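You operate a simulated robot arm through the tools that you are given. There is no shell and no other tool. Be economical: measure what you need, move in short steps, check, and stop when the job is done.

You run a simulated robot arm. Do the job below in one go: nothing can be reset, and whatever is moved stays where it is left.

Task
Clamp the dark blank at the stops and draw its yellow line.
Fine: push it up to the stops first; marker back in its pot, clamp raised again. Set down upright: yellow marker. A coat counts when it lies all over at full strength: go over it till it gets no stronger.
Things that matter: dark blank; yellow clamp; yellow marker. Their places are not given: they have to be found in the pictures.

Only the result counts: the job must be done as asked and must still hold three seconds after the hand-in. Knocking over, shifting, dropping, spilling or breaking anything else fails it.

Robot
A 6-joint arm with a two-finger parallel gripper, fixed in place. Base frame: the origin is at the foot of the arm, x ahead of it, y to its left, z up; the work surface is at about z = 90. Readings come in cm, degrees, newtons and seconds.
With the tool pointing down near the work surface it reaches from about 36 to 82 cm from the base axis. Its first joint turns from -166.0 to 166.0 degrees. Payload 3.91 kg.
The TCP is the grasp point between the finger pads, 3 cm short of the fingertips. In the tool frame z runs along the fingers and y along their closing line. Largest opening 11 cm; finger width 2, thickness 1; the body of the gripper, 4.8 by 11.2 cm, starts 5.5 cm behind the TCP.
Orientation is that of the tool frame in the base frame, as a unit quaternion [w, x, y, z]. With the fingers straight down and closing along the base's y, the tool's x points along the base's -x, its y along +y and its z along -z.

Tools
- The arm moves only by the tool nudge_tool. Its argument "targets" is a list of rows, each a list of 3 entries, a list of its own where there are three numbers: the shift along the base's x, y, z in cm, then the turn, a rotation vector about the base's x, y, z in degrees, then the gripper command, from -1 (shut) to 1 (fully open), values between in proportion. In form: [[[dx, dy, dz], [ax, ay, az], gripper], ...]. A call has 1 to 8 rows; each row shifts and turns the commanded pose from where the row before left it. Each row takes 0.2 s and may step no farther than 5 cm and 8.6 degrees from the row before; otherwise, or with a gripper value out of range, the whole call is refused. A pose out of reach is approached as far as the arm can. The call stops where the force on the tool passes 50 N (or 10 N more than at its start, if that is more) or the arm is blocked; 0.2 s more then pass. The fingers move at their own pace (about 4.5 cm/s each) and stop on an object; they squeeze with about 23 N. The grip force told is the motor's: it shows also when the fingers shut on nothing. Time passes only in rows, and 0.2 s behind the last, so rows that do not move let the fingers close. The reply holds the time, the measured pose of the TCP, the force on the tool along the base axes, the opening and the grip force, in the units named above and with some noise, with the torque about the TCP (base axes, N m) and any sound that the robot's microphone picked up.
- Cameras (640 x 400 px; columns grow to the right, rows downward): "scene" is fixed at [4.63, -51.86, 158.56]; the picture's right is [0.91, -0.42, 0.00], its down [-0.20, -0.42, -0.88] and it looks along [0.37, 0.80, -0.47] (base axes); focal length 309 px, centre (320, 200). "wrist" rides on the gripper at [7.7, 0.7, -11.4] in the tool frame; the picture's right is [-0.09, 1.00, 0.00], its down [-0.80, -0.07, -0.59] and it looks along [-0.59, -0.05, 0.80] (tool axes); focal length 270 px, centre (320, 200).
- camera(camera): a new picture of that camera. No time passes.
- lift_body(by): slides the trunk up (or, below 0, down) by that many cm; the arm rides with it, the base frame stays. It gives what a move gives, with no picture.
- locate(camera, pixels): there is no depth. For up to 12 entries [column, row, z] of the newest picture of that camera ("zoom" is the newest enlarged one), the place [x, y] in the base frame at which the ray of that pixel passes the height z, good to about 0.2 cm, but the place of the scene camera against the robot may be out by one fixed shift of up to 2.5 cm in any direction. No time passes.
- enlarge(camera, box): a new picture of the part [left, top, right, bottom] of that camera's present view, enlarged. No time passes.
- close_job(): hands the job in; it is judged then, once.

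Go step by step. Measure first, check grasps and placings, and put right what went wrong. The budget is 80 turns and 38 pictures, counting those below and the enlarged ones. Unless the task says otherwise, let go and move clear before handing in, and close with one line.

The tools are called as a command line: name --argument value ..., lists and objects as JSON in quotes. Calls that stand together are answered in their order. nudge_tool: Moves the arm, as the interface text tells. Its arguments: {"type":"object","properties":{"targets":{"type":"array","items":{"type":"array"}}},"required":["targets"]} The other tools are called the same way: lift_body (by) slides the trunk up or down; camera (camera) takes a picture; locate (camera, pixels) gives the place at which the rays of pixels pass given heights; enlarge (camera, box) takes an enlarged picture of a part of a camera's view; close_job () hands the job in.

At the start:

```text
t: 0.0
tcp_pos: [37.28, 34.53, 129.82]
tcp_rot: [0.0, 0.0, 1.0, 0.0]
contact_force: [0.5, 0.0, 1.0]
ft_torque: [-0.01, -0.02, 0.03]
opening: 11.02
grasp_force: 0.0
trunk travel left (down, up): [-55.0, 6.0]
```

scene: 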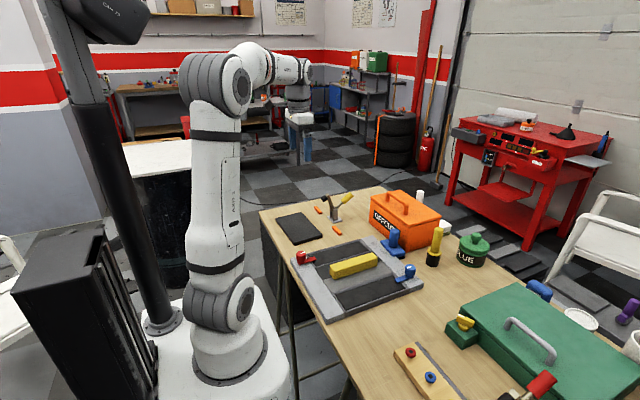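
wrist: 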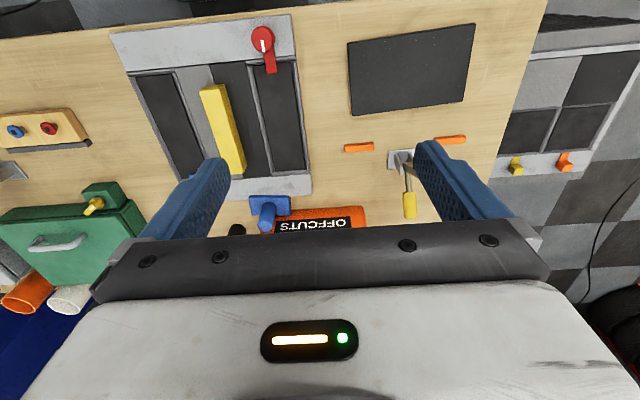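

The pictures show a dark plate near scene (298,228), orange stops near (318,210) and (337,230), a clamp with a yellow lever near (338,205), and a yellow marker near (435,245). I'll enlarge both areas to see the details.

enlarge --camera "scene" --box '[250, 170, 410, 270]'

enlarge --camera "wrist" --box '[320, 10, 520, 235]'

enlarge --camera "scene" --box '[370, 180, 530, 280]'

```text
4.00 times, centred on (330, 220) of scene
```

zoom: 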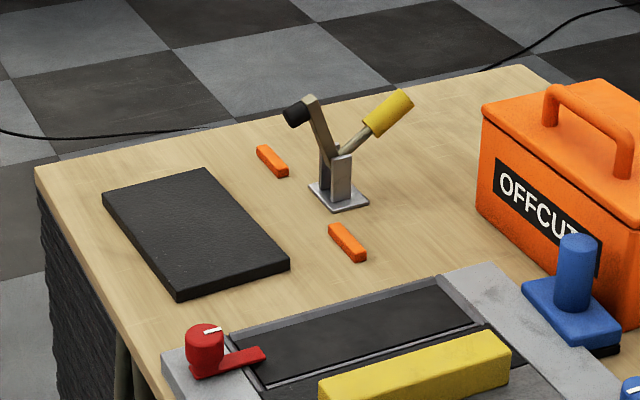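

```text
1.78 times, centred on (420, 122) of wrist
```

zoom: 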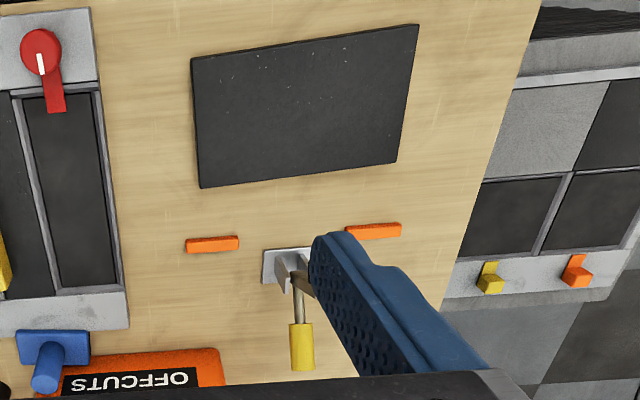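

```text
4.00 times, centred on (450, 230) of scene
```

zoom: 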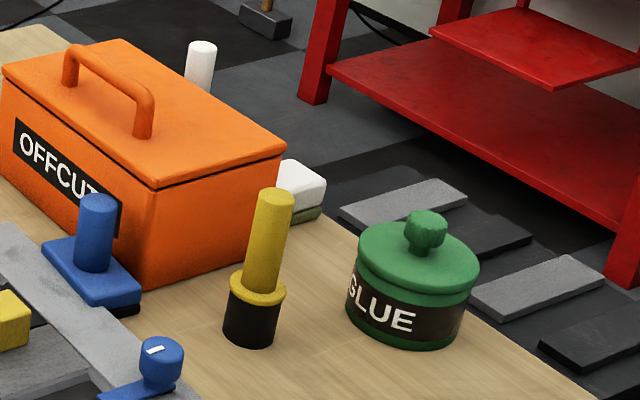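

Blank corners are at wrist (347,42), (475,23), (464,99) and (352,115), with the stops beyond it in +x and the clamp between them. I'll convert these to positions.

locate --camera "wrist" --pixels '[[347, 42, 91.5], [475, 23, 91.5], [464, 99.5, 91.5], [352.5, 114.5, 91.5], [345, 150, 90], [373, 146, 90], [436, 140, 90], [466, 139, 90], [388, 150, 90], [388, 170, 90], [237, 229, 95]]'

locate --camera "scene" --pixels '[[275.5, 219, 91.5], [294.5, 244.5, 90], [322.5, 236, 91.5], [302, 212, 91.5], [320, 214, 90], [339.5, 235, 90], [334, 222, 90], [432.5, 264.5, 90], [432, 252, 97], [438, 229, 106]]'

```text
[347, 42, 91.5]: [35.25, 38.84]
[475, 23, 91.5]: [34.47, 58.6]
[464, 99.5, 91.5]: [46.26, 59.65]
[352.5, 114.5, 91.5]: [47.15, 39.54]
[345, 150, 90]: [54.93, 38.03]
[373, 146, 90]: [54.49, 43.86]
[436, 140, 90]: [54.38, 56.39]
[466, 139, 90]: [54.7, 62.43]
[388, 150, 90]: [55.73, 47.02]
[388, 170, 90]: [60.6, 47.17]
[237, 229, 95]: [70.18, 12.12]
```

```text
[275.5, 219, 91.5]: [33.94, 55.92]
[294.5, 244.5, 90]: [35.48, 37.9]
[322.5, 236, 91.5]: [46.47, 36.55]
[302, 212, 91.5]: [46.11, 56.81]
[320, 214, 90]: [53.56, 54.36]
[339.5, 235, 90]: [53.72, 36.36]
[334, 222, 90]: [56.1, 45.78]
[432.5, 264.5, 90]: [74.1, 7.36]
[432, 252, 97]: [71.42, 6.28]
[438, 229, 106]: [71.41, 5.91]
```

The blank spans about x 35–47, y 39–59.5, turned about 2°. The stops are at x≈54.4, so it needs pushing about 7 cm along +x. I'll move behind the blank for a closer look.

nudge_tool --targets '[[[-1.4, 2.4, -3.6], [0, 0, 0], 1], [[-1.4, 2.4, -3.6], [0, 0, 0], 1], [[-1.4, 2.4, -3.6], [0, 0, 0], 1], [[-1.4, 2.4, -3.6], [0, 0, 0], 1], [[-1.4, 2.4, -3.6], [0, 0, 0], 1], [[-1.3, 2.5, -3.8], [0, 0, 0], 1]]'

camera --camera "wrist"

```text
t: 1.4
tcp_pos: [28.89, 49.08, 108.04]
tcp_rot: [0.0, 0.001, 1.0, 0.0]
contact_force: [-0.8, -1.3, -0.3]
ft_torque: [0.0, -0.03, 0.05]
opening: 10.98
grasp_force: 0.2
trunk travel left (down, up): [-55.0, 6.0]
```

```text
32 pictures are left
```

wrist: 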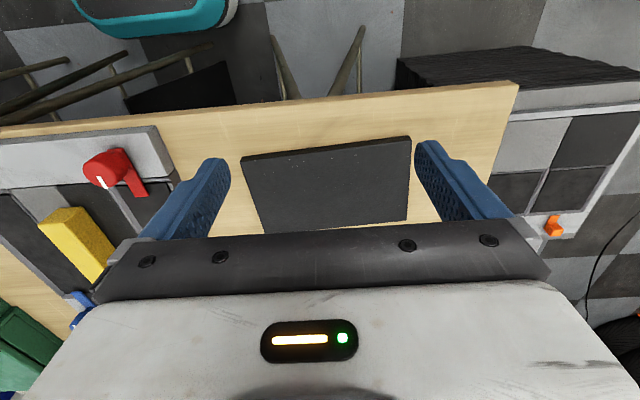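

The blank is fully in view at rows 140–230. I'll enlarge it to look for any line markings.

enlarge --camera "wrist" --box '[235, 130, 420, 240]'

locate --camera "wrist" --pixels '[[242, 160, 91.5], [410, 138, 91.5], [407, 220, 91.5], [262, 232, 91.5]]'

```text
3.46 times, centred on (328, 185) of wrist
```

zoom: 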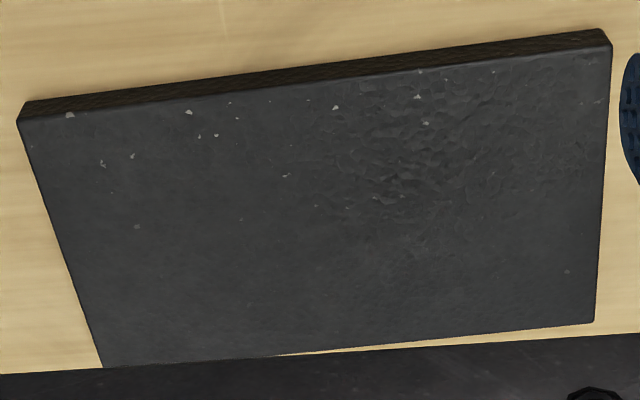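

```text
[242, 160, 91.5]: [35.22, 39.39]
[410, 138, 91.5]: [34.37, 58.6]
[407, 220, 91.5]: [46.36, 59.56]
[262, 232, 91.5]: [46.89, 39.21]
```

There's no line marking on the blank yet. I'll lower the open fingers behind its near edge to push with both tips.

nudge_tool --targets '[[[0.7, 0.1, -4], [0, 0, 0], 1], [[0.7, 0.1, -4], [0, 0, 0], 1], [[0.6, 0, -4], [0, 0, 0], 1], [[0.3, 0, -1.5], [0, 0, 0], 1], [[0, 0, -1], [0, 0, 0], 1], [[0, 0, 0], [0, 0, 0], 1]]'

```text
t: 2.8
tcp_pos: [31.37, 49.1, 93.59]
tcp_rot: [0.0, 0.0, 1.0, 0.0]
contact_force: [0.1, -0.5, -0.5]
ft_torque: [0.02, -0.03, -0.03]
opening: 10.98
grasp_force: 0.0
trunk travel left (down, up): [-55.0, 6.0]
```

No contact at fingertip height 90.6. Now I'll push along +x in gentle steps.

nudge_tool --targets '[[[1, 0, 0], [0, 0, 0], 1], [[1, 0, 0], [0, 0, 0], 1], [[1, 0, 0], [0, 0, 0], 1], [[1, 0, 0], [0, 0, 0], 1], [[1, 0, 0], [0, 0, 0], 1], [[1, 0, 0], [0, 0, 0], 1], [[1, 0, 0], [0, 0, 0], 1], [[1, 0, 0], [0, 0, 0], 1]]'

camera --camera "wrist"

```text
t: 4.6
tcp_pos: [39.25, 49.08, 93.44]
tcp_rot: [0.0, 0.001, 1.0, -0.001]
contact_force: [-0.2, 0.2, 0.2]
ft_torque: [-0.01, 0.02, 0.05]
opening: 10.98
grasp_force: 0.1
trunk travel left (down, up): [-55.0, 6.0]
```

```text
30 pictures are left
```

wrist: 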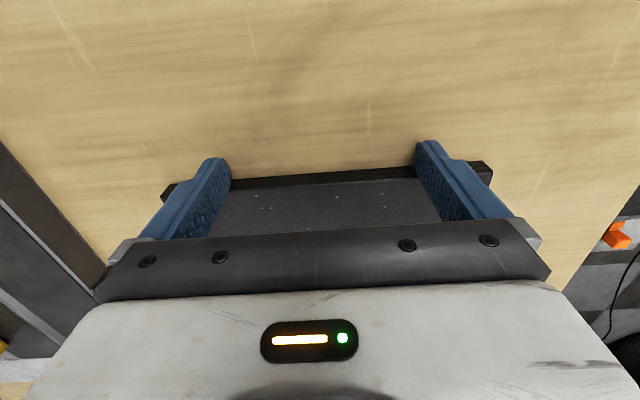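

The blank's near edge is now square to the fingers (rows 187→165, which matches the camera's own tilt). I'll keep pushing in small steps until the force shows contact with the stops.

nudge_tool --targets '[[[0.5, 0, 0], [0, 0, 0], 1], [[0.5, 0, 0], [0, 0, 0], 1], [[0.3, 0, 0], [0, 0, 0], 1], [[0.3, 0, 0], [0, 0, 0], 1], [[0.3, 0, 0], [0, 0, 0], 1], [[0.2, 0, 0], [0, 0, 0], 1]]'

```text
t: 6.0
tcp_pos: [40.64, 49.06, 93.56]
tcp_rot: [-0.001, 0.0, 1.0, -0.003]
contact_force: [-46.2, -0.9, -3.5]
ft_torque: [0.6, 1.21, -0.29]
opening: 10.99
grasp_force: 0.0
trunk travel left (down, up): [-55.0, 6.0]
```

A firm 46 N shows the blank is against the stops. I'll back off, rise, and look.

nudge_tool --targets '[[[-1, 0, 0], [0, 0, 0], 1], [[-1.5, 0, 0], [0, 0, 0], 1], [[0, 0, 3], [0, 0, 0], 1], [[0, 0, 5], [0, 0, 0], 1], [[0, 0, 5], [0, 0, 0], 1], [[2, 0, 4.5], [0, 0, 0], 1], [[3, 0, 4], [0, 0, 0], 1]]'

camera --camera "wrist"

enlarge --camera "scene" --box '[250, 170, 410, 270]'

```text
t: 7.6
tcp_pos: [43.86, 49.14, 114.86]
tcp_rot: [0.001, 0.001, 1.0, 0.001]
contact_force: [0.3, -0.4, 0.2]
ft_torque: [0.0, 0.02, -0.01]
opening: 10.99
grasp_force: 0.0
trunk travel left (down, up): [-55.0, 6.0]
```

```text
29 pictures are left
```

wrist: 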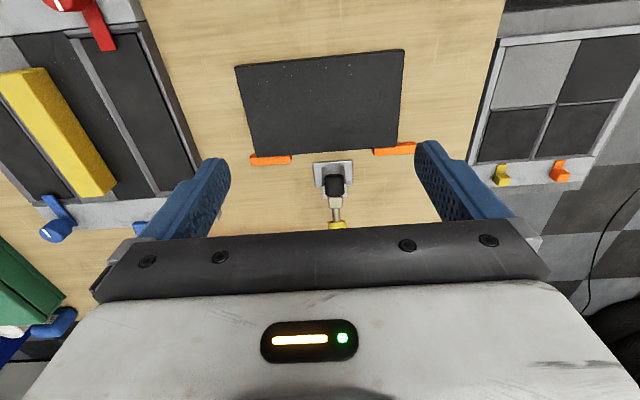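

```text
4.00 times, centred on (330, 220) of scene
```

zoom: 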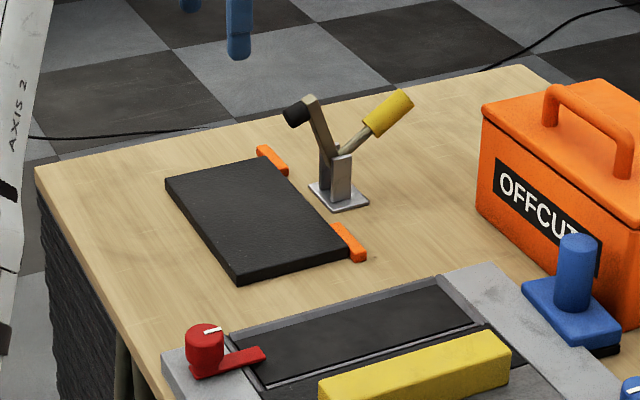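

Both orange stops now touch the blank, at wrist (270,158) and (394,149). Combining the views puts the clamp pivot near (57.2, 50, 95). The handle's grip middle is near (63.2, 50, 99), and it should swing up toward the robot. I'll hover over the handle.

nudge_tool --targets '[[[4, 0.2, 0], [0, 0, 0], 0.2], [[4, 0.2, 0], [0, 0, 0], 0.2], [[4, 0.2, 0], [0, 0, 0], 0.2], [[4, 0.2, 0], [0, 0, 0], 0.2], [[3.3, 0.05, -2], [0, 0, 0], 0.2], [[0, 0, 0], [0, 0, 0], 0.2]]'

camera --camera "wrist"

```text
t: 9.0
tcp_pos: [62.26, 48.99, 112.44]
tcp_rot: [0.0, 0.0, 1.0, -0.001]
contact_force: [-0.7, 0.5, 0.0]
ft_torque: [0.04, 0.02, -0.05]
opening: 6.6
grasp_force: 0.2
out of reach, approached as far as the arm can: row 5
trunk travel left (down, up): [-55.0, 6.0]
```

```text
27 pictures are left
```

wrist: 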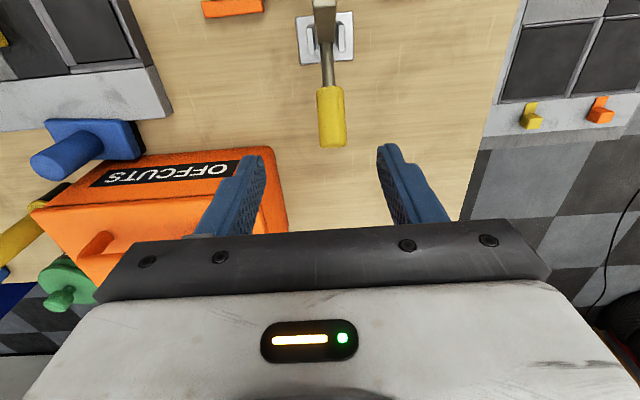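

The handle runs from (61.0, 50.1) to (65.4, 50.0), between the finger columns. I'm at the reach limit here, and lower down there should be more reach, so I'll descend and check.

nudge_tool --targets '[[[0, 0, -3.5], [0, 0, 0], 0.2], [[0, 0, -3.5], [0, 0, 0], 0.2], [[0, 0, 0], [0, 0, 0], 0.2]]'

```text
t: 9.8
tcp_pos: [62.05, 49.1, 105.78]
tcp_rot: [-0.001, 0.001, 1.0, 0.0]
contact_force: [0.6, 0.5, -0.5]
ft_torque: [0.02, -0.02, 0.04]
opening: 6.6
grasp_force: 0.1
trunk travel left (down, up): [-55.0, 6.0]
```

At z 105.8, no contact. I'll continue down to straddle the handle, shifting to its centre.

nudge_tool --targets '[[[0, 0.3, -3], [0, 0, 0], 0.2], [[0, 0.2, -2], [0, 0, 0], 0.2], [[0.6, 0.4, -1.4], [0, 0, 0], 0.2], [[0, 0, 0], [0, 0, 0], 0.2]]'

camera --camera "wrist"

```text
t: 10.8
tcp_pos: [62.64, 49.89, 99.23]
tcp_rot: [0.0, 0.001, 1.0, -0.001]
contact_force: [0.0, -0.1, -0.8]
ft_torque: [-0.01, 0.0, -0.01]
opening: 6.6
grasp_force: 0.0
trunk travel left (down, up): [-55.0, 6.0]
```

```text
26 pictures are left
```

wrist: 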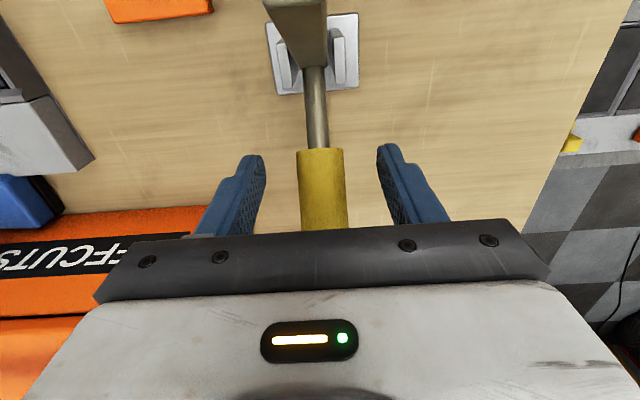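

The yellow handle is centred between the pads at (322,190). I'll close on it.

nudge_tool --targets '[[[0, 0, 0], [0, 0, 0], -0.6], [[0, 0, 0], [0, 0, 0], -0.8], [[0, 0, 0], [0, 0, 0], -1], [[0, 0, 0], [0, 0, 0], -1]]'

```text
t: 11.8
tcp_pos: [62.75, 49.81, 99.38]
tcp_rot: [0.0, 0.0, 1.0, 0.0]
contact_force: [1.5, 3.0, 1.1]
ft_torque: [0.07, -0.06, 0.04]
opening: 2.58
grasp_force: 44.9
trunk travel left (down, up): [-55.0, 6.0]
```

Gripped at 2.6 cm. I'll swing it along the arc about the pivot, first 32°.

nudge_tool --targets '[[[-0.66, 0, 0.73], [0, 0, 0], -1], [[-0.76, 0, 0.64], [0, 0, 0], -1], [[-0.84, 0, 0.52], [0, 0, 0], -1], [[-0.9, 0, 0.4], [0, 0, 0], -1]]'

enlarge --camera "scene" --box '[250, 170, 410, 270]'

```text
t: 12.8
tcp_pos: [59.8, 49.83, 101.39]
tcp_rot: [0.001, 0.0, 1.0, 0.0]
contact_force: [20.5, 3.3, -3.2]
ft_torque: [0.01, -1.47, 0.02]
opening: 2.58
grasp_force: 45.2
trunk travel left (down, up): [-55.0, 6.0]
```

```text
4.00 times, centred on (330, 220) of scene
```

zoom: 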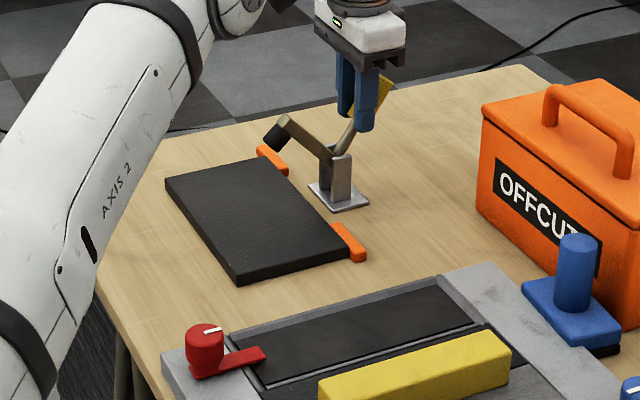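

The clamp arm is swinging down, with 20 N on the tool. I'll continue the arc with a matching tilt to ease the grip torque.

nudge_tool --targets '[[[-0.7, 0, 0.23], [0, -7, 0], -1], [[-0.7, 0, 0.15], [0, -7, 0], -1], [[-0.7, 0, 0.09], [0, -7, 0], -1], [[-0.7, 0, 0.03], [0, -6, 0], -1]]'

enlarge --camera "scene" --box '[250, 170, 410, 270]'

```text
t: 13.8
tcp_pos: [56.45, 49.98, 101.84]
tcp_rot: [0.233, 0.0, 0.972, -0.001]
contact_force: [-19.4, 0.1, -7.8]
ft_torque: [0.03, 1.45, -0.03]
opening: 2.57
grasp_force: 45.0
trunk travel left (down, up): [-55.0, 6.0]
```

```text
4.00 times, centred on (330, 220) of scene
```

zoom: 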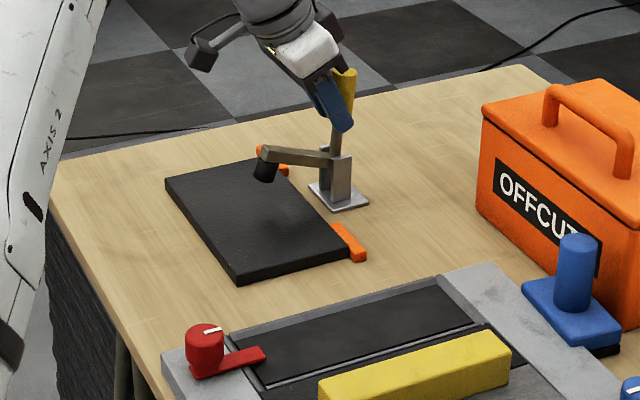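

The arm is nearly down, with a small gap left under the pad. I'll continue the arc without tilt.

nudge_tool --targets '[[[-0.6, 0, 0.0], [0, 0, 0], -1], [[-0.6, 0, -0.05], [0, 0, 0], -1], [[-0.5, 0, -0.07], [0, 0, 0], -1], [[0, 0, 0], [0, 0, 0], -1]]'

enlarge --camera "scene" --box '[250, 170, 410, 270]'

```text
t: 14.8
tcp_pos: [55.29, 49.92, 101.96]
tcp_rot: [0.233, 0.001, 0.972, 0.002]
contact_force: [20.7, -3.5, 2.4]
ft_torque: [-0.06, -1.46, -0.03]
opening: 2.62
grasp_force: 45.3
trunk travel left (down, up): [-55.0, 6.0]
```

```text
4.00 times, centred on (330, 220) of scene
```

zoom: 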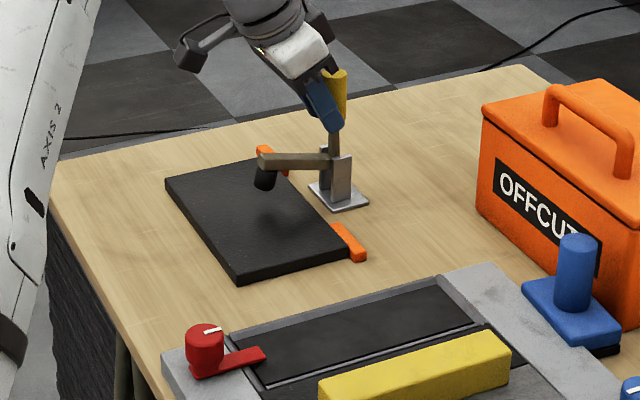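

The pad is still slightly above the blank, with its shadow visible. I'll keep going along the arc.

nudge_tool --targets '[[[-0.5, 0, -0.08], [0, -5, 0], -1], [[-0.5, 0, -0.12], [0, -5, 0], -1], [[-0.5, 0, -0.15], [0, -4, 0], -1], [[0, 0, 0], [0, 0, 0], -1]]'

enlarge --camera "scene" --box '[250, 170, 410, 270]'

```text
t: 15.8
tcp_pos: [53.58, 49.91, 101.33]
tcp_rot: [0.349, 0.001, 0.937, 0.0]
contact_force: [5.4, -1.7, -7.1]
ft_torque: [0.22, 0.87, -0.1]
opening: 2.53
grasp_force: 44.9
trunk travel left (down, up): [-55.0, 6.0]
```

```text
4.00 times, centred on (330, 220) of scene
```

zoom: 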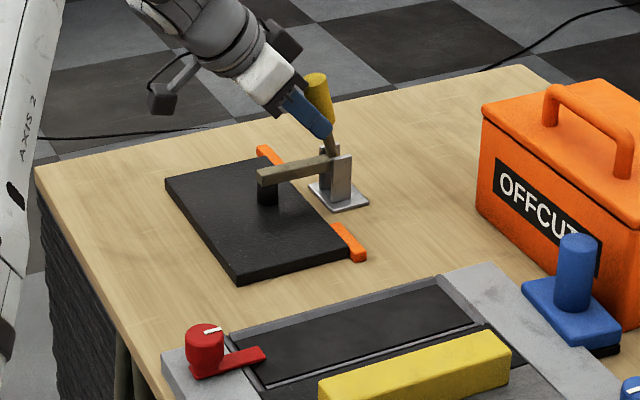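

The pad stands vertical on the blank. I'll press a little more to be sure it's latched.

nudge_tool --targets '[[[-0.4, 0, -0.15], [0, 0, 0], -1], [[-0.4, 0, -0.15], [0, 0, 0], -1], [[0, 0, 0], [0, 0, 0], -1]]'

```text
t: 16.6
tcp_pos: [52.25, 50.16, 101.17]
tcp_rot: [0.35, -0.002, 0.937, 0.001]
contact_force: [-1.0, 0.3, 0.6]
ft_torque: [-0.05, 0.02, 0.0]
opening: 0.0
grasp_force: 37.9
trunk travel left (down, up): [-55.0, 6.0]
```

The opening reads 0, so the fingers slid off the handle when it reached its limit. I'll look at the clamp.

nudge_tool --targets '[[[-2, 0, 2.5], [0, 0, 0], -0.5], [[-2.5, 0, 4], [0, 8, 0], -0.5], [[-2, 0, 4], [0, 8, 0], -0.5], [[0, 0, 4], [0, 8, 0], -0.5], [[0, 0, 0], [0, 8, 0], -0.5], [[0, 0, 0], [0, 8, 0], -0.5], [[0, 0, 0], [0, 1, 0], -0.5], [[0, 0, 0], [0, 0, 0], -0.5]]'

camera --camera "wrist"

enlarge --camera "scene" --box '[250, 170, 410, 270]'

```text
t: 18.4
tcp_pos: [46.15, 50.07, 115.75]
tcp_rot: [0.0, 0.0, 1.0, 0.0]
contact_force: [0.8, 0.6, -0.2]
ft_torque: [0.06, 0.01, 0.02]
opening: 2.74
grasp_force: 0.2
trunk travel left (down, up): [-55.0, 6.0]
```

```text
21 pictures are left
```

wrist: 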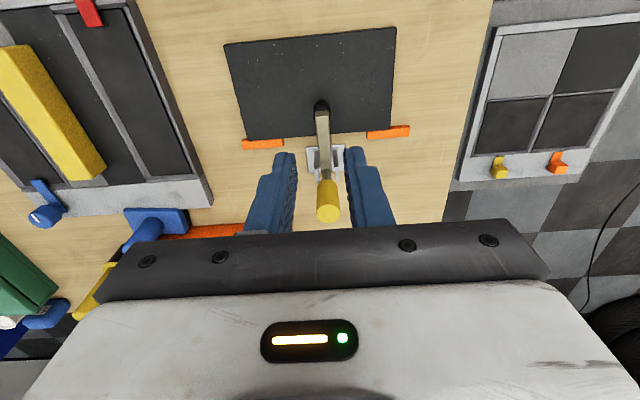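

```text
4.00 times, centred on (330, 220) of scene
```

zoom: 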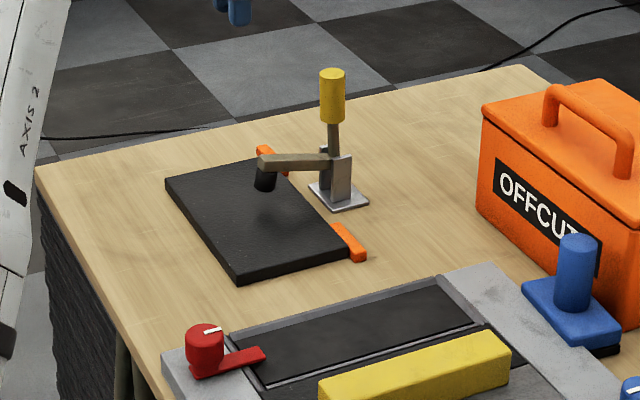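

After the slip the handle sprang back to upright and the pad is lifted again, so it wasn't latched. I'll go behind the handle with closed fingers and push it toward −x until it latches.

nudge_tool --targets '[[[4, 0, 0], [0, 0, 0], -1], [[4, 0, 0], [0, 0, 0], -1], [[4, 0, -1], [0, 0, 0], -1], [[2.6, 0, -1.7], [0, 0, 0], -1], [[0, 0, -3.5], [0, 0, 0], -1], [[0, 0, -3.5], [0, 0, 0], -1], [[0, 0, -3.3], [0, 0, 0], -1], [[0, 0, 0], [0, 0, 0], -1]]'

```text
t: 20.2
tcp_pos: [60.77, 50.0, 102.7]
tcp_rot: [0.0, 0.0, 1.0, 0.0]
contact_force: [0.3, -0.4, -0.3]
ft_torque: [0.0, 0.01, 0.0]
opening: 0.0
grasp_force: 22.9
trunk travel left (down, up): [-55.0, 6.0]
```

I'm behind the handle with no contact. Pushing toward −x.

nudge_tool --targets '[[[-0.8, 0, 0], [0, 0, 0], -1], [[-0.8, 0, 0], [0, 0, 0], -1], [[-0.8, 0, 0], [0, 0, 0], -1], [[-0.6, 0, -0.1], [0, 0, 0], -1], [[-0.6, 0, -0.1], [0, 0, 0], -1], [[-0.6, 0, -0.1], [0, 0, 0], -1], [[-0.6, 0, -0.1], [0, 0, 0], -1], [[-0.6, 0, -0.1], [0, 0, 0], -1]]'

enlarge --camera "scene" --box '[250, 170, 410, 270]'

```text
t: 21.5
tcp_pos: [58.13, 49.98, 102.96]
tcp_rot: [0.01, 0.003, 1.0, 0.005]
contact_force: [17.2, 0.6, 1.5]
ft_torque: [-0.17, -0.51, -0.08]
opening: 0.0
grasp_force: 23.0
trunk travel left (down, up): [-55.0, 6.0]
stopped in row 6: the force on the tool passed its limit at 55 N (the readings are from after the stop); the commanded pose is now the measured one
```

```text
4.00 times, centred on (330, 220) of scene
```

zoom: 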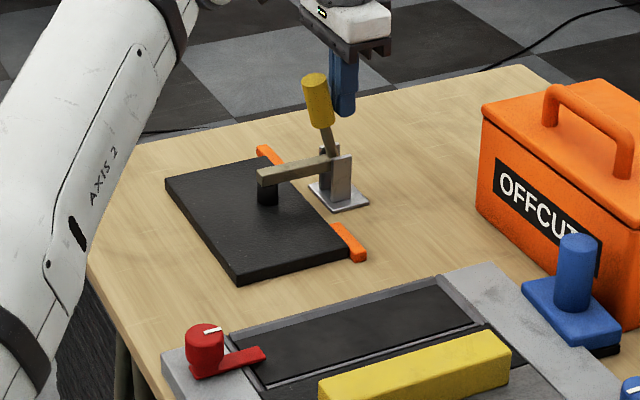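

It met 55 N and the pad is vertical on the blank. I'll back off in +x, rise, and see if it stays.

nudge_tool --targets '[[[1, 0, 0], [0, 0, 0], -1], [[1.3, 0, 0], [0, 0, 0], -1], [[0, 0, 3], [0, 0, 0], -1], [[0, 0, 5], [0, 0, 0], -1], [[0, 0, 0], [0, 0, 0], -1]]'

enlarge --camera "scene" --box '[250, 170, 410, 270]'

```text
t: 22.7
tcp_pos: [59.96, 50.11, 110.96]
tcp_rot: [0.008, 0.001, 1.0, 0.004]
contact_force: [-0.8, -0.2, 0.1]
ft_torque: [0.01, 0.01, -0.01]
opening: 0.0
grasp_force: 22.9
trunk travel left (down, up): [-55.0, 6.0]
```

```text
4.00 times, centred on (330, 220) of scene
```

zoom: 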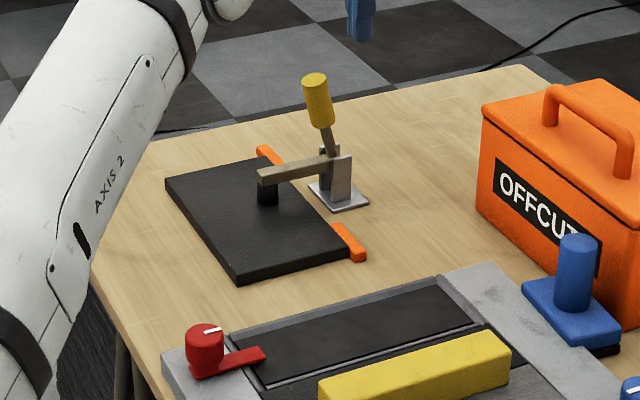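

The clamp is latched, with the pad flat on the blank. Now for the marker, near (71.8, 8.6). I'll move up and over toward it while straightening the small tilt.

nudge_tool --targets '[[[-3, -3, 2.5], [-0.4, 0.9, 0], 0], [[0, -4, 2.5], [0, 0, 0], 0], [[2, -4.5, 0.5], [0, 0, 0], 0.2], [[2, -4.5, 0], [0, 0, 0], 0.2], [[2, -4.5, 0], [0, 0, 0], 0.2], [[2, -4.5, 0], [0, 0, 0], 0.2], [[2, -4.5, 0], [0, 0, 0], 0.2], [[2, -4.5, 0], [0, 0, 0], 0.2]]'

nudge_tool --targets '[[[2, -3.5, 0], [0, 0, 0], 0.2], [[3, -3.5, 0], [0, 0, 0], 0.2], [[0, 0, 0], [0, 0, 0], 0.2]]'

camera --camera "wrist"

```text
t: 24.5
tcp_pos: [69.11, 15.94, 116.5]
tcp_rot: [0.0, 0.001, 1.0, 0.001]
contact_force: [-0.2, 0.4, 0.1]
ft_torque: [0.03, 0.06, 0.01]
opening: 6.58
grasp_force: 0.0
trunk travel left (down, up): [-55.0, 6.0]
```

```text
t: 25.3
tcp_pos: [74.05, 9.2, 116.48]
tcp_rot: [0.0, 0.002, 1.0, 0.002]
contact_force: [-0.4, 0.3, 0.8]
ft_torque: [0.01, 0.02, 0.0]
opening: 6.61
grasp_force: 0.1
trunk travel left (down, up): [-55.0, 6.0]
```

```text
17 pictures are left
```

wrist: 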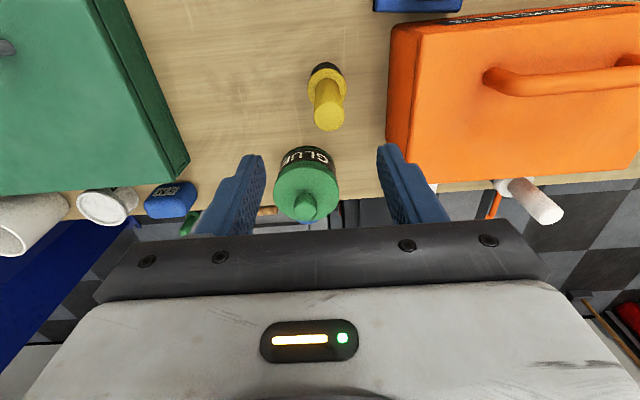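

The marker top is at wrist (329,118), which gives about (74.4, 10.0) with its top at z≈104. I'll go just above it and check.

nudge_tool --targets '[[[0.3, 0.8, -4], [0, 0, 0], 0.2], [[0, 0, -4.5], [0, 0, 0], 0.2], [[0, 0, 0], [0, 0, 0], 0.2]]'

camera --camera "wrist"

```text
t: 26.1
tcp_pos: [74.43, 9.88, 108.1]
tcp_rot: [0.001, 0.002, 1.0, 0.0]
contact_force: [-0.6, -0.1, 0.2]
ft_torque: [-0.02, 0.01, 0.0]
opening: 6.57
grasp_force: 0.2
trunk travel left (down, up): [-55.0, 6.0]
```

```text
16 pictures are left
```

wrist: 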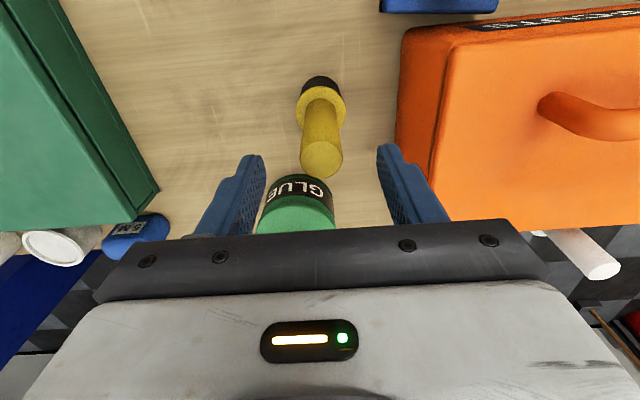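

The marker top is at (321,157), which puts its axis near (74.9, 10.0). I'll shift slightly, descend to z≈99.6 and grip.

nudge_tool --targets '[[[0.4, 0.1, -3], [0, 0, 0], 0.2], [[0, 0, -3], [0, 0, 0], 0.2], [[0, 0, -2.5], [0, 0, 0], 0.2], [[0, 0, 0], [0, 0, 0], 0.2]]'

camera --camera "wrist"

```text
t: 27.1
tcp_pos: [74.85, 9.71, 99.37]
tcp_rot: [0.0, 0.002, 1.0, 0.001]
contact_force: [-0.1, 0.5, 0.0]
ft_torque: [-0.01, 0.0, -0.01]
opening: 6.6
grasp_force: 0.1
trunk travel left (down, up): [-55.0, 6.0]
```

```text
15 pictures are left
```

wrist: 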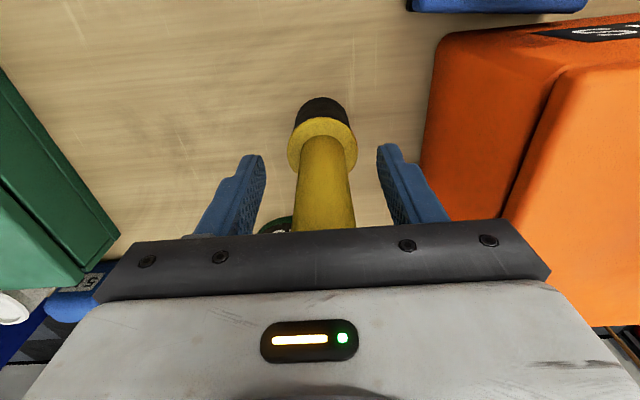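

The marker is between the pads at (325,185), about 0.2 cm toward +y. I'll centre and close.

nudge_tool --targets '[[[0, 0.25, 0], [0, 0, 0], 0], [[0, 0, 0], [0, 0, 0], -0.5], [[0, 0, 0], [0, 0, 0], -1], [[0, 0, 0], [0, 0, 0], -1], [[0, 0, 0], [0, 0, 0], -1]]'

```text
t: 28.3
tcp_pos: [74.74, 10.17, 99.4]
tcp_rot: [-0.001, 0.002, 1.0, 0.001]
contact_force: [-0.5, -0.2, 0.1]
ft_torque: [0.01, -0.01, 0.02]
opening: 2.69
grasp_force: 22.8
trunk travel left (down, up): [-55.0, 6.0]
```

Gripped at 2.7 cm, and the return pose is (74.75, 10.1, 99.4). I'll lift straight up.

nudge_tool --targets '[[[0, 0, 1.5], [0, 0, 0], -1], [[0, 0, 2.5], [0, 0, 0], -1], [[0, 0, 3], [0, 0, 0], -1], [[0, 0, 3], [0, 0, 0], -1], [[0, 0, 3], [0, 0, 0], -1], [[0, 0, 3], [0, 0, 0], -1], [[0, 0, 2], [0, 0, 0], -1]]'

enlarge --camera "scene" --box '[370, 150, 530, 250]'

```text
t: 29.9
tcp_pos: [74.69, 10.05, 117.46]
tcp_rot: [0.0, 0.001, 1.0, 0.001]
contact_force: [0.3, -1.0, -0.7]
ft_torque: [0.0, -0.01, 0.0]
opening: 2.69
grasp_force: 23.3
trunk travel left (down, up): [-55.0, 6.0]
```

```text
4.00 times, centred on (450, 200) of scene
```

zoom: 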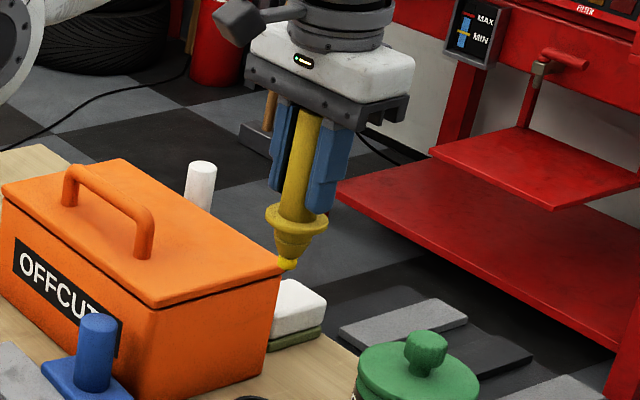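

The marker came out cleanly, with its nib about 8 cm below the TCP. I'll carry it high over to the blank and look for its line.

nudge_tool --targets '[[[-2.7, 3.5, 0], [0, 0, 0], -1], [[-2.7, 3.5, 0], [0, 0, 0], -1], [[-2.7, 3.5, 0], [0, 0, 0], -1], [[-2.7, 3.5, 0], [0, 0, 0], -1], [[-2.7, 3.5, 0], [0, 0, 0], -1], [[-2.7, 3.5, 0], [0, 0, 0], -1], [[-2.7, 3.5, 0], [0, 0, 0], -1], [[-2.7, 3.5, 0], [0, 0, 0], -1]]'

nudge_tool --targets '[[[-1.5, 3, 0], [0, 0, 0], -1], [[0, 0, 0], [0, 0, 0], -1]]'

enlarge --camera "wrist" --box '[160, 0, 480, 200]'

```text
t: 31.7
tcp_pos: [53.4, 38.41, 117.27]
tcp_rot: [0.001, 0.002, 1.0, 0.001]
contact_force: [0.4, 0.0, -1.2]
ft_torque: [0.01, 0.01, 0.01]
opening: 2.67
grasp_force: 23.0
trunk travel left (down, up): [-55.0, 6.0]
```

```text
t: 32.3
tcp_pos: [51.71, 41.25, 117.37]
tcp_rot: [-0.001, 0.002, 1.0, 0.001]
contact_force: [-0.4, 0.0, -1.5]
ft_torque: [0.01, -0.01, -0.02]
opening: 2.7
grasp_force: 23.0
trunk travel left (down, up): [-55.0, 6.0]
```

```text
2.00 times, centred on (320, 100) of wrist
```

zoom: 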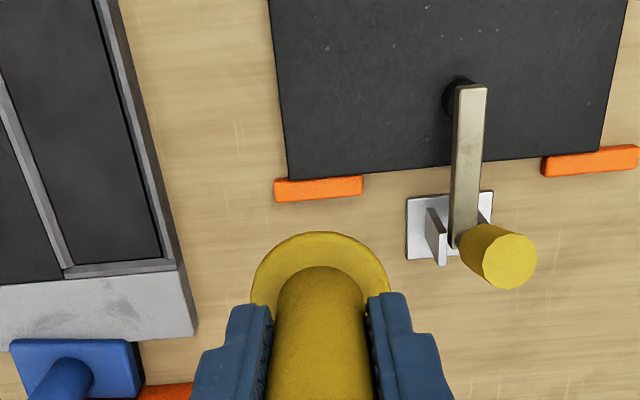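

No marking shows yet. I'll shift so the whole blank sits in the wrist view and enlarge it strongly.

nudge_tool --targets '[[[-4, 3, 0], [0, 0, 0], -1], [[-4, 4, 0], [0, 0, 0], -1], [[0, 0, 0], [0, 0, 0], -1]]'

enlarge --camera "wrist" --box '[220, 30, 410, 150]'

```text
refused: row 2 steps farther than a row can; nothing moved
```

```text
3.33 times, centred on (315, 90) of wrist
```

zoom: 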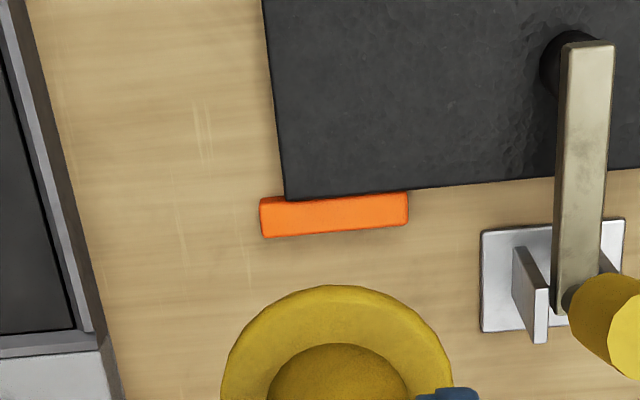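

That move was refused for step size, so I'll repeat it in smaller steps.

nudge_tool --targets '[[[-3.5, 3, 0], [0, 0, 0], -1], [[-3.5, 3, 0], [0, 0, 0], -1], [[-0.5, 2, 0], [0, 0, 0], -1], [[0, 0, 0], [0, 0, 0], -1]]'

camera --camera "wrist"

```text
t: 33.3
tcp_pos: [44.11, 49.1, 117.31]
tcp_rot: [0.0, 0.002, 1.0, 0.002]
contact_force: [-0.4, -0.7, -0.9]
ft_torque: [0.04, 0.03, 0.0]
opening: 2.67
grasp_force: 23.4
trunk travel left (down, up): [-55.0, 6.0]
```

```text
11 pictures are left
```

wrist: 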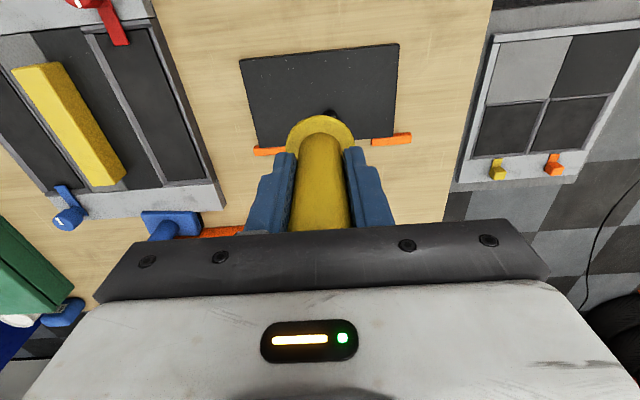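

Only 11 pictures remain. I'll use one tight enlargement of the blank.

enlarge --camera "wrist" --box '[236, 40, 404, 145]'

locate --camera "wrist" --pixels '[[240, 60, 91.5], [398, 43, 91.5], [394, 137, 91.5], [258, 146, 91.5], [331, 112, 91.5]]'

```text
3.81 times, centred on (320, 92) of wrist
```

zoom: 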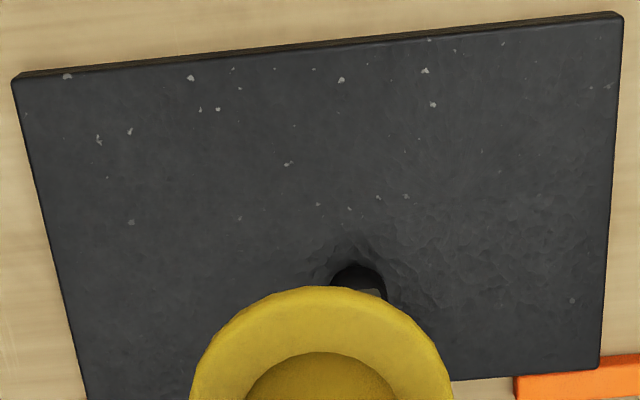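

```text
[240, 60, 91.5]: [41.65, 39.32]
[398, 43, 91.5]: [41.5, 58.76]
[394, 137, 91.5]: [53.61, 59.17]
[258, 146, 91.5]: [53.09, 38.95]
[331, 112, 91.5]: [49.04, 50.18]
```

There's no printed line anywhere on the blank. The clamp pad is at (49, 50.2), so the free strip is around x≈45, running lengthwise in y. I'll come down gently there to find the nib's contact height.

nudge_tool --targets '[[[0.9, -3, -3], [0, 0, 0], -1], [[0, 0, -4], [0, 0, 0], -1], [[0, 0, -4], [0, 0, 0], -1], [[0, 0, -3], [0, 0, 0], -1], [[0, 0, 0], [0, 0, 0], -1]]'

enlarge --camera "scene" --box '[265, 180, 345, 245]'

```text
t: 34.5
tcp_pos: [45.05, 46.2, 103.48]
tcp_rot: [0.001, 0.001, 1.0, 0.001]
contact_force: [0.1, 0.9, -1.2]
ft_torque: [-0.01, 0.01, 0.0]
opening: 2.69
grasp_force: 22.8
trunk travel left (down, up): [-55.0, 6.0]
```

```text
6.15 times, centred on (305, 212) of scene
```

zoom: 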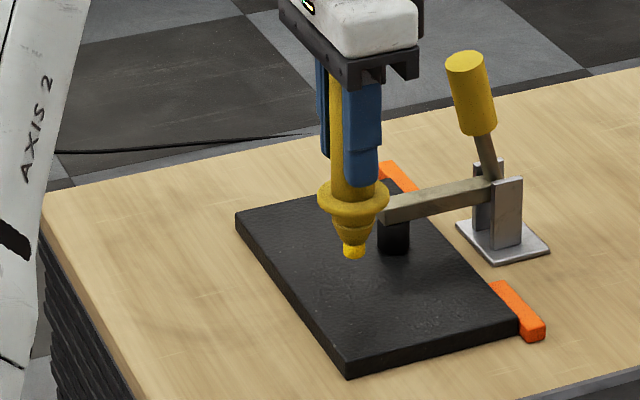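

The nib is about 2 cm above the blank, clear of the clamp. I'll lower it in fine steps until contact.

nudge_tool --targets '[[[0, 0, -0.6], [0, 0, 0], -1], [[0, 0, -0.5], [0, 0, 0], -1], [[0, 0, -0.3], [0, 0, 0], -1], [[0, 0, -0.3], [0, 0, 0], -1], [[0, 0, -0.2], [0, 0, 0], -1], [[0, 0, -0.2], [0, 0, 0], -1]]'

```text
t: 35.9
tcp_pos: [45.07, 46.19, 101.31]
tcp_rot: [0.0, 0.002, 1.0, 0.001]
contact_force: [-0.1, 0.2, -0.8]
ft_torque: [0.01, 0.03, 0.0]
opening: 2.69
grasp_force: 23.4
trunk travel left (down, up): [-55.0, 6.0]
```

Still no contact at z 101.3. I'll continue in finer steps.

nudge_tool --targets '[[[0, 0, -0.15], [0, 0, 0], -1], [[0, 0, -0.15], [0, 0, 0], -1], [[0, 0, -0.15], [0, 0, 0], -1], [[0, 0, -0.15], [0, 0, 0], -1], [[0, 0, -0.15], [0, 0, 0], -1]]'

```text
t: 37.1
tcp_pos: [45.09, 46.11, 100.83]
tcp_rot: [0.002, 0.002, 1.0, 0.002]
contact_force: [-0.1, 1.7, 11.3]
ft_torque: [0.31, 0.03, 0.05]
opening: 2.69
grasp_force: 23.0
trunk travel left (down, up): [-55.0, 6.0]
```

Contact at TCP z≈100.85 with 11 N. I'll make a short 2 cm trial stroke, then lift aside to see how it marks.

nudge_tool --targets '[[[0, -0.5, 0.1], [0, 0, 0], -1], [[0, -0.5, 0], [0, 0, 0], -1], [[0, -0.5, 0], [0, 0, 0], -1], [[0, -0.5, 0], [0, 0, 0], -1], [[0, 0, 2], [0, 0, 0], -1], [[0, 3, 2], [0, 0, 0], -1]]'

enlarge --camera "scene" --box '[265, 180, 345, 245]'

```text
t: 38.5
tcp_pos: [44.99, 47.4, 104.68]
tcp_rot: [0.0, 0.002, 1.0, 0.0]
contact_force: [0.9, 0.4, -0.6]
ft_torque: [-0.02, -0.01, -0.01]
opening: 2.71
grasp_force: 23.1
trunk travel left (down, up): [-55.0, 6.0]
```

```text
6.15 times, centred on (305, 212) of scene
```

zoom: 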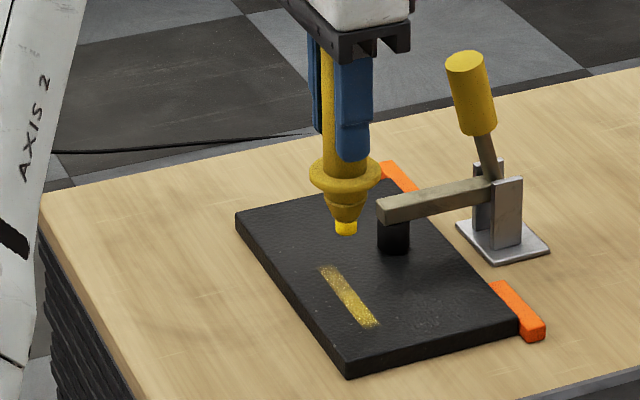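

The stroke shows as a thin speckled yellow strip from zoom (325,266) to (370,326), stronger toward the lower end. I'll measure its extent.

locate --camera "zoom" --pixels '[[325, 266, 91.5], [370, 326, 91.5], [358, 327, 91.5], [378, 324, 91.5], [236, 213, 91.5], [347, 362, 91.5], [519, 318, 91.5]]'

```text
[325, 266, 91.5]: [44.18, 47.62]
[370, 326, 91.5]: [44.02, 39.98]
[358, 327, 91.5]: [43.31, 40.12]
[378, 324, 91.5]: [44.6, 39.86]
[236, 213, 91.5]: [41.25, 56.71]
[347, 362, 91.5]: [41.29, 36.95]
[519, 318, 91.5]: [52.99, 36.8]
```

The sharp lower end suggests the line's region is a fixed strip near x≈44.4, starting at y≈42.5. By symmetry it should reach about y≈56. I'll go to its lower end and stroke along +y.

nudge_tool --targets '[[[-0.5, -4, 0], [0, 0, 0], -1], [[0, -0.9, -2], [0, 0, 0], -1], [[0, 0, -1.5], [0, 0, 0], -1], [[0, 0, -0.55], [0, 0, 0], -1], [[0, 0, 0], [0, 0, 0], -1]]'

```text
t: 39.7
tcp_pos: [44.61, 42.39, 100.91]
tcp_rot: [0.002, 0.002, 1.0, 0.003]
contact_force: [1.4, -1.1, 17.4]
ft_torque: [-0.34, -0.09, 0.01]
opening: 2.71
grasp_force: 23.0
trunk travel left (down, up): [-55.0, 6.0]
```

Contact at 17 N, so I'll ease up slightly and stroke along +y.

nudge_tool --targets '[[[0, 1, 0.15], [0, 0, 0], -1], [[0, 1, 0], [0, 0, 0], -1], [[0, 1, 0], [0, 0, 0], -1], [[0, 1, 0], [0, 0, 0], -1], [[0, 1, 0], [0, 0, 0], -1], [[0, 1, 0], [0, 0, 0], -1], [[0, 1, 0], [0, 0, 0], -1]]'

nudge_tool --targets '[[[0, 1, 0], [0, 0, 0], -1], [[0, 1, 0], [0, 0, 0], -1], [[0, 1, 0], [0, 0, 0], -1], [[0, 1, 0], [0, 0, 0], -1], [[0, 1, 0], [0, 0, 0], -1], [[0, 1, 0], [0, 0, 0], -1], [[0, 1, 0], [0, 0, 0], -1]]'

```text
t: 41.3
tcp_pos: [44.67, 49.24, 100.75]
tcp_rot: [0.0, 0.002, 1.0, 0.0]
contact_force: [0.9, 0.1, -1.1]
ft_torque: [0.04, 0.01, -0.03]
opening: 2.69
grasp_force: 23.8
trunk travel left (down, up): [-55.0, 6.0]
```

```text
t: 42.9
tcp_pos: [44.71, 56.3, 100.79]
tcp_rot: [0.001, 0.002, 1.0, 0.001]
contact_force: [0.3, -0.9, 0.8]
ft_torque: [-0.05, 0.01, 0.01]
opening: 2.69
grasp_force: 23.3
trunk travel left (down, up): [-55.0, 6.0]
```

Contact faded to about zero during the pass. I'll lower 0.2 cm and stroke back along −y.

nudge_tool --targets '[[[-0.2, 0, -0.15], [0, 0, 0], -1], [[0, -1, -0.05], [0, 0, 0], -1], [[0, -1, 0], [0, 0, 0], -1], [[0, -1, 0], [0, 0, 0], -1], [[0, -1, 0], [0, 0, 0], -1], [[0, -1, 0], [0, 0, 0], -1], [[0, -1, 0], [0, 0, 0], -1], [[0, -1, 0], [0, 0, 0], -1]]'

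nudge_tool --targets '[[[0, -1, 0], [0, 0, 0], -1], [[0, -1, 0], [0, 0, 0], -1], [[0, -1, 0], [0, 0, 0], -1], [[0, -1, 0], [0, 0, 0], -1], [[0, -1, 0], [0, 0, 0], -1], [[0, -1, 0], [0, 0, 0], -1], [[0, -1, 0], [0, 0, 0], -1]]'

enlarge --camera "scene" --box '[265, 180, 345, 245]'

```text
t: 44.7
tcp_pos: [44.41, 49.1, 100.61]
tcp_rot: [0.001, 0.002, 1.0, 0.001]
contact_force: [0.1, 3.1, 16.1]
ft_torque: [0.45, -0.04, 0.0]
opening: 2.69
grasp_force: 22.9
trunk travel left (down, up): [-55.0, 6.0]
```

```text
t: 46.3
tcp_pos: [44.56, 42.19, 100.55]
tcp_rot: [0.0, 0.003, 1.0, 0.0]
contact_force: [-1.3, 0.2, 0.1]
ft_torque: [0.04, 0.02, 0.02]
opening: 2.68
grasp_force: 23.1
trunk travel left (down, up): [-55.0, 6.0]
```

```text
6.15 times, centred on (305, 212) of scene
```

zoom: 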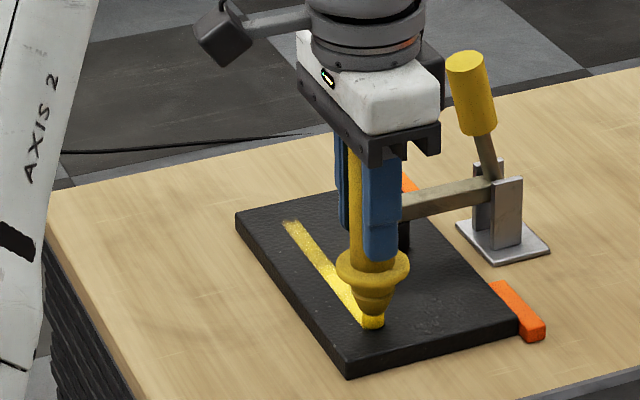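

The line now runs from the nib up to zoom (290,222), and is still speckled at the far end. I'll measure that end and keep passing.

locate --camera "zoom" --pixels '[[290, 221, 91.5], [283, 223, 91.5], [298, 219, 91.5], [373, 328, 91.5]]'

nudge_tool --targets '[[[0, 0, -0.15], [0, 0, 0], -1], [[0, 0, -0.1], [0, 0, 0], -1], [[0, 1, 0], [0, 0, 0], -1], [[0, 1, 0], [0, 0, 0], -1], [[0, 1, 0], [0, 0, 0], -1], [[0, 1, 0], [0, 0, 0], -1]]'

```text
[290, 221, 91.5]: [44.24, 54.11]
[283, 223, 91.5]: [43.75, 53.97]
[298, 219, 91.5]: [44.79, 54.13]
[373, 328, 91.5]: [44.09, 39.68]
```

```text
t: 47.7
tcp_pos: [44.47, 46.21, 100.49]
tcp_rot: [0.0, 0.002, 1.0, 0.0]
contact_force: [0.9, -0.2, 2.6]
ft_torque: [-0.15, -0.05, 0.0]
opening: 2.67
grasp_force: 22.9
trunk travel left (down, up): [-55.0, 6.0]
```

The line spans y≈42.2–56.6 at x≈44.6. The light contact is 2.6 N, so I'll press slightly more and continue to the far end.

nudge_tool --targets '[[[0, 1, -0.1], [0, 0, 0], -1], [[0, 1, 0], [0, 0, 0], -1], [[0, 1, 0], [0, 0, 0], -1], [[0, 1, 0], [0, 0, 0], -1], [[0, 1, 0], [0, 0, 0], -1], [[0, 1, 0], [0, 0, 0], -1], [[0, 1, 0], [0, 0, 0], -1], [[0, 1, 0], [0, 0, 0], -1]]'

nudge_tool --targets '[[[0, 1, 0], [0, 0, 0], -1], [[0, 1, 0], [0, 0, 0], -1], [[0, 0.8, 0], [0, 0, 0], -1], [[0, -1, -0.1], [0, 0, 0], -1], [[0, -1, 0], [0, 0, 0], -1], [[0, -1, 0], [0, 0, 0], -1], [[0, -1, 0], [0, 0, 0], -1], [[0, -1, 0], [0, 0, 0], -1]]'

nudge_tool --targets '[[[0, -1, 0], [0, 0, 0], -1], [[0, -1, 0], [0, 0, 0], -1], [[0, -1, 0], [0, 0, 0], -1], [[0, -1, 0], [0, 0, 0], -1], [[0, -1, 0], [0, 0, 0], -1], [[0, -1, 0], [0, 0, 0], -1], [[0, -1, 0], [0, 0, 0], -1], [[0, -1, 0], [0, 0, 0], -1]]'

```text
t: 49.5
tcp_pos: [44.42, 54.12, 100.43]
tcp_rot: [0.0, 0.001, 1.0, 0.002]
contact_force: [1.6, -2.9, 9.0]
ft_torque: [-0.22, -0.05, 0.0]
opening: 2.73
grasp_force: 23.6
trunk travel left (down, up): [-55.0, 6.0]
```

```text
t: 51.3
tcp_pos: [44.34, 52.05, 100.26]
tcp_rot: [0.001, 0.002, 1.0, 0.001]
contact_force: [-0.2, 3.6, 15.6]
ft_torque: [0.35, -0.08, -0.01]
opening: 2.71
grasp_force: 22.5
trunk travel left (down, up): [-55.0, 6.0]
```

```text
t: 53.1
tcp_pos: [44.15, 44.01, 100.11]
tcp_rot: [0.001, 0.002, 1.0, 0.001]
contact_force: [-0.5, 2.5, 12.9]
ft_torque: [0.19, -0.03, -0.03]
opening: 2.71
grasp_force: 23.3
trunk travel left (down, up): [-55.0, 6.0]
```

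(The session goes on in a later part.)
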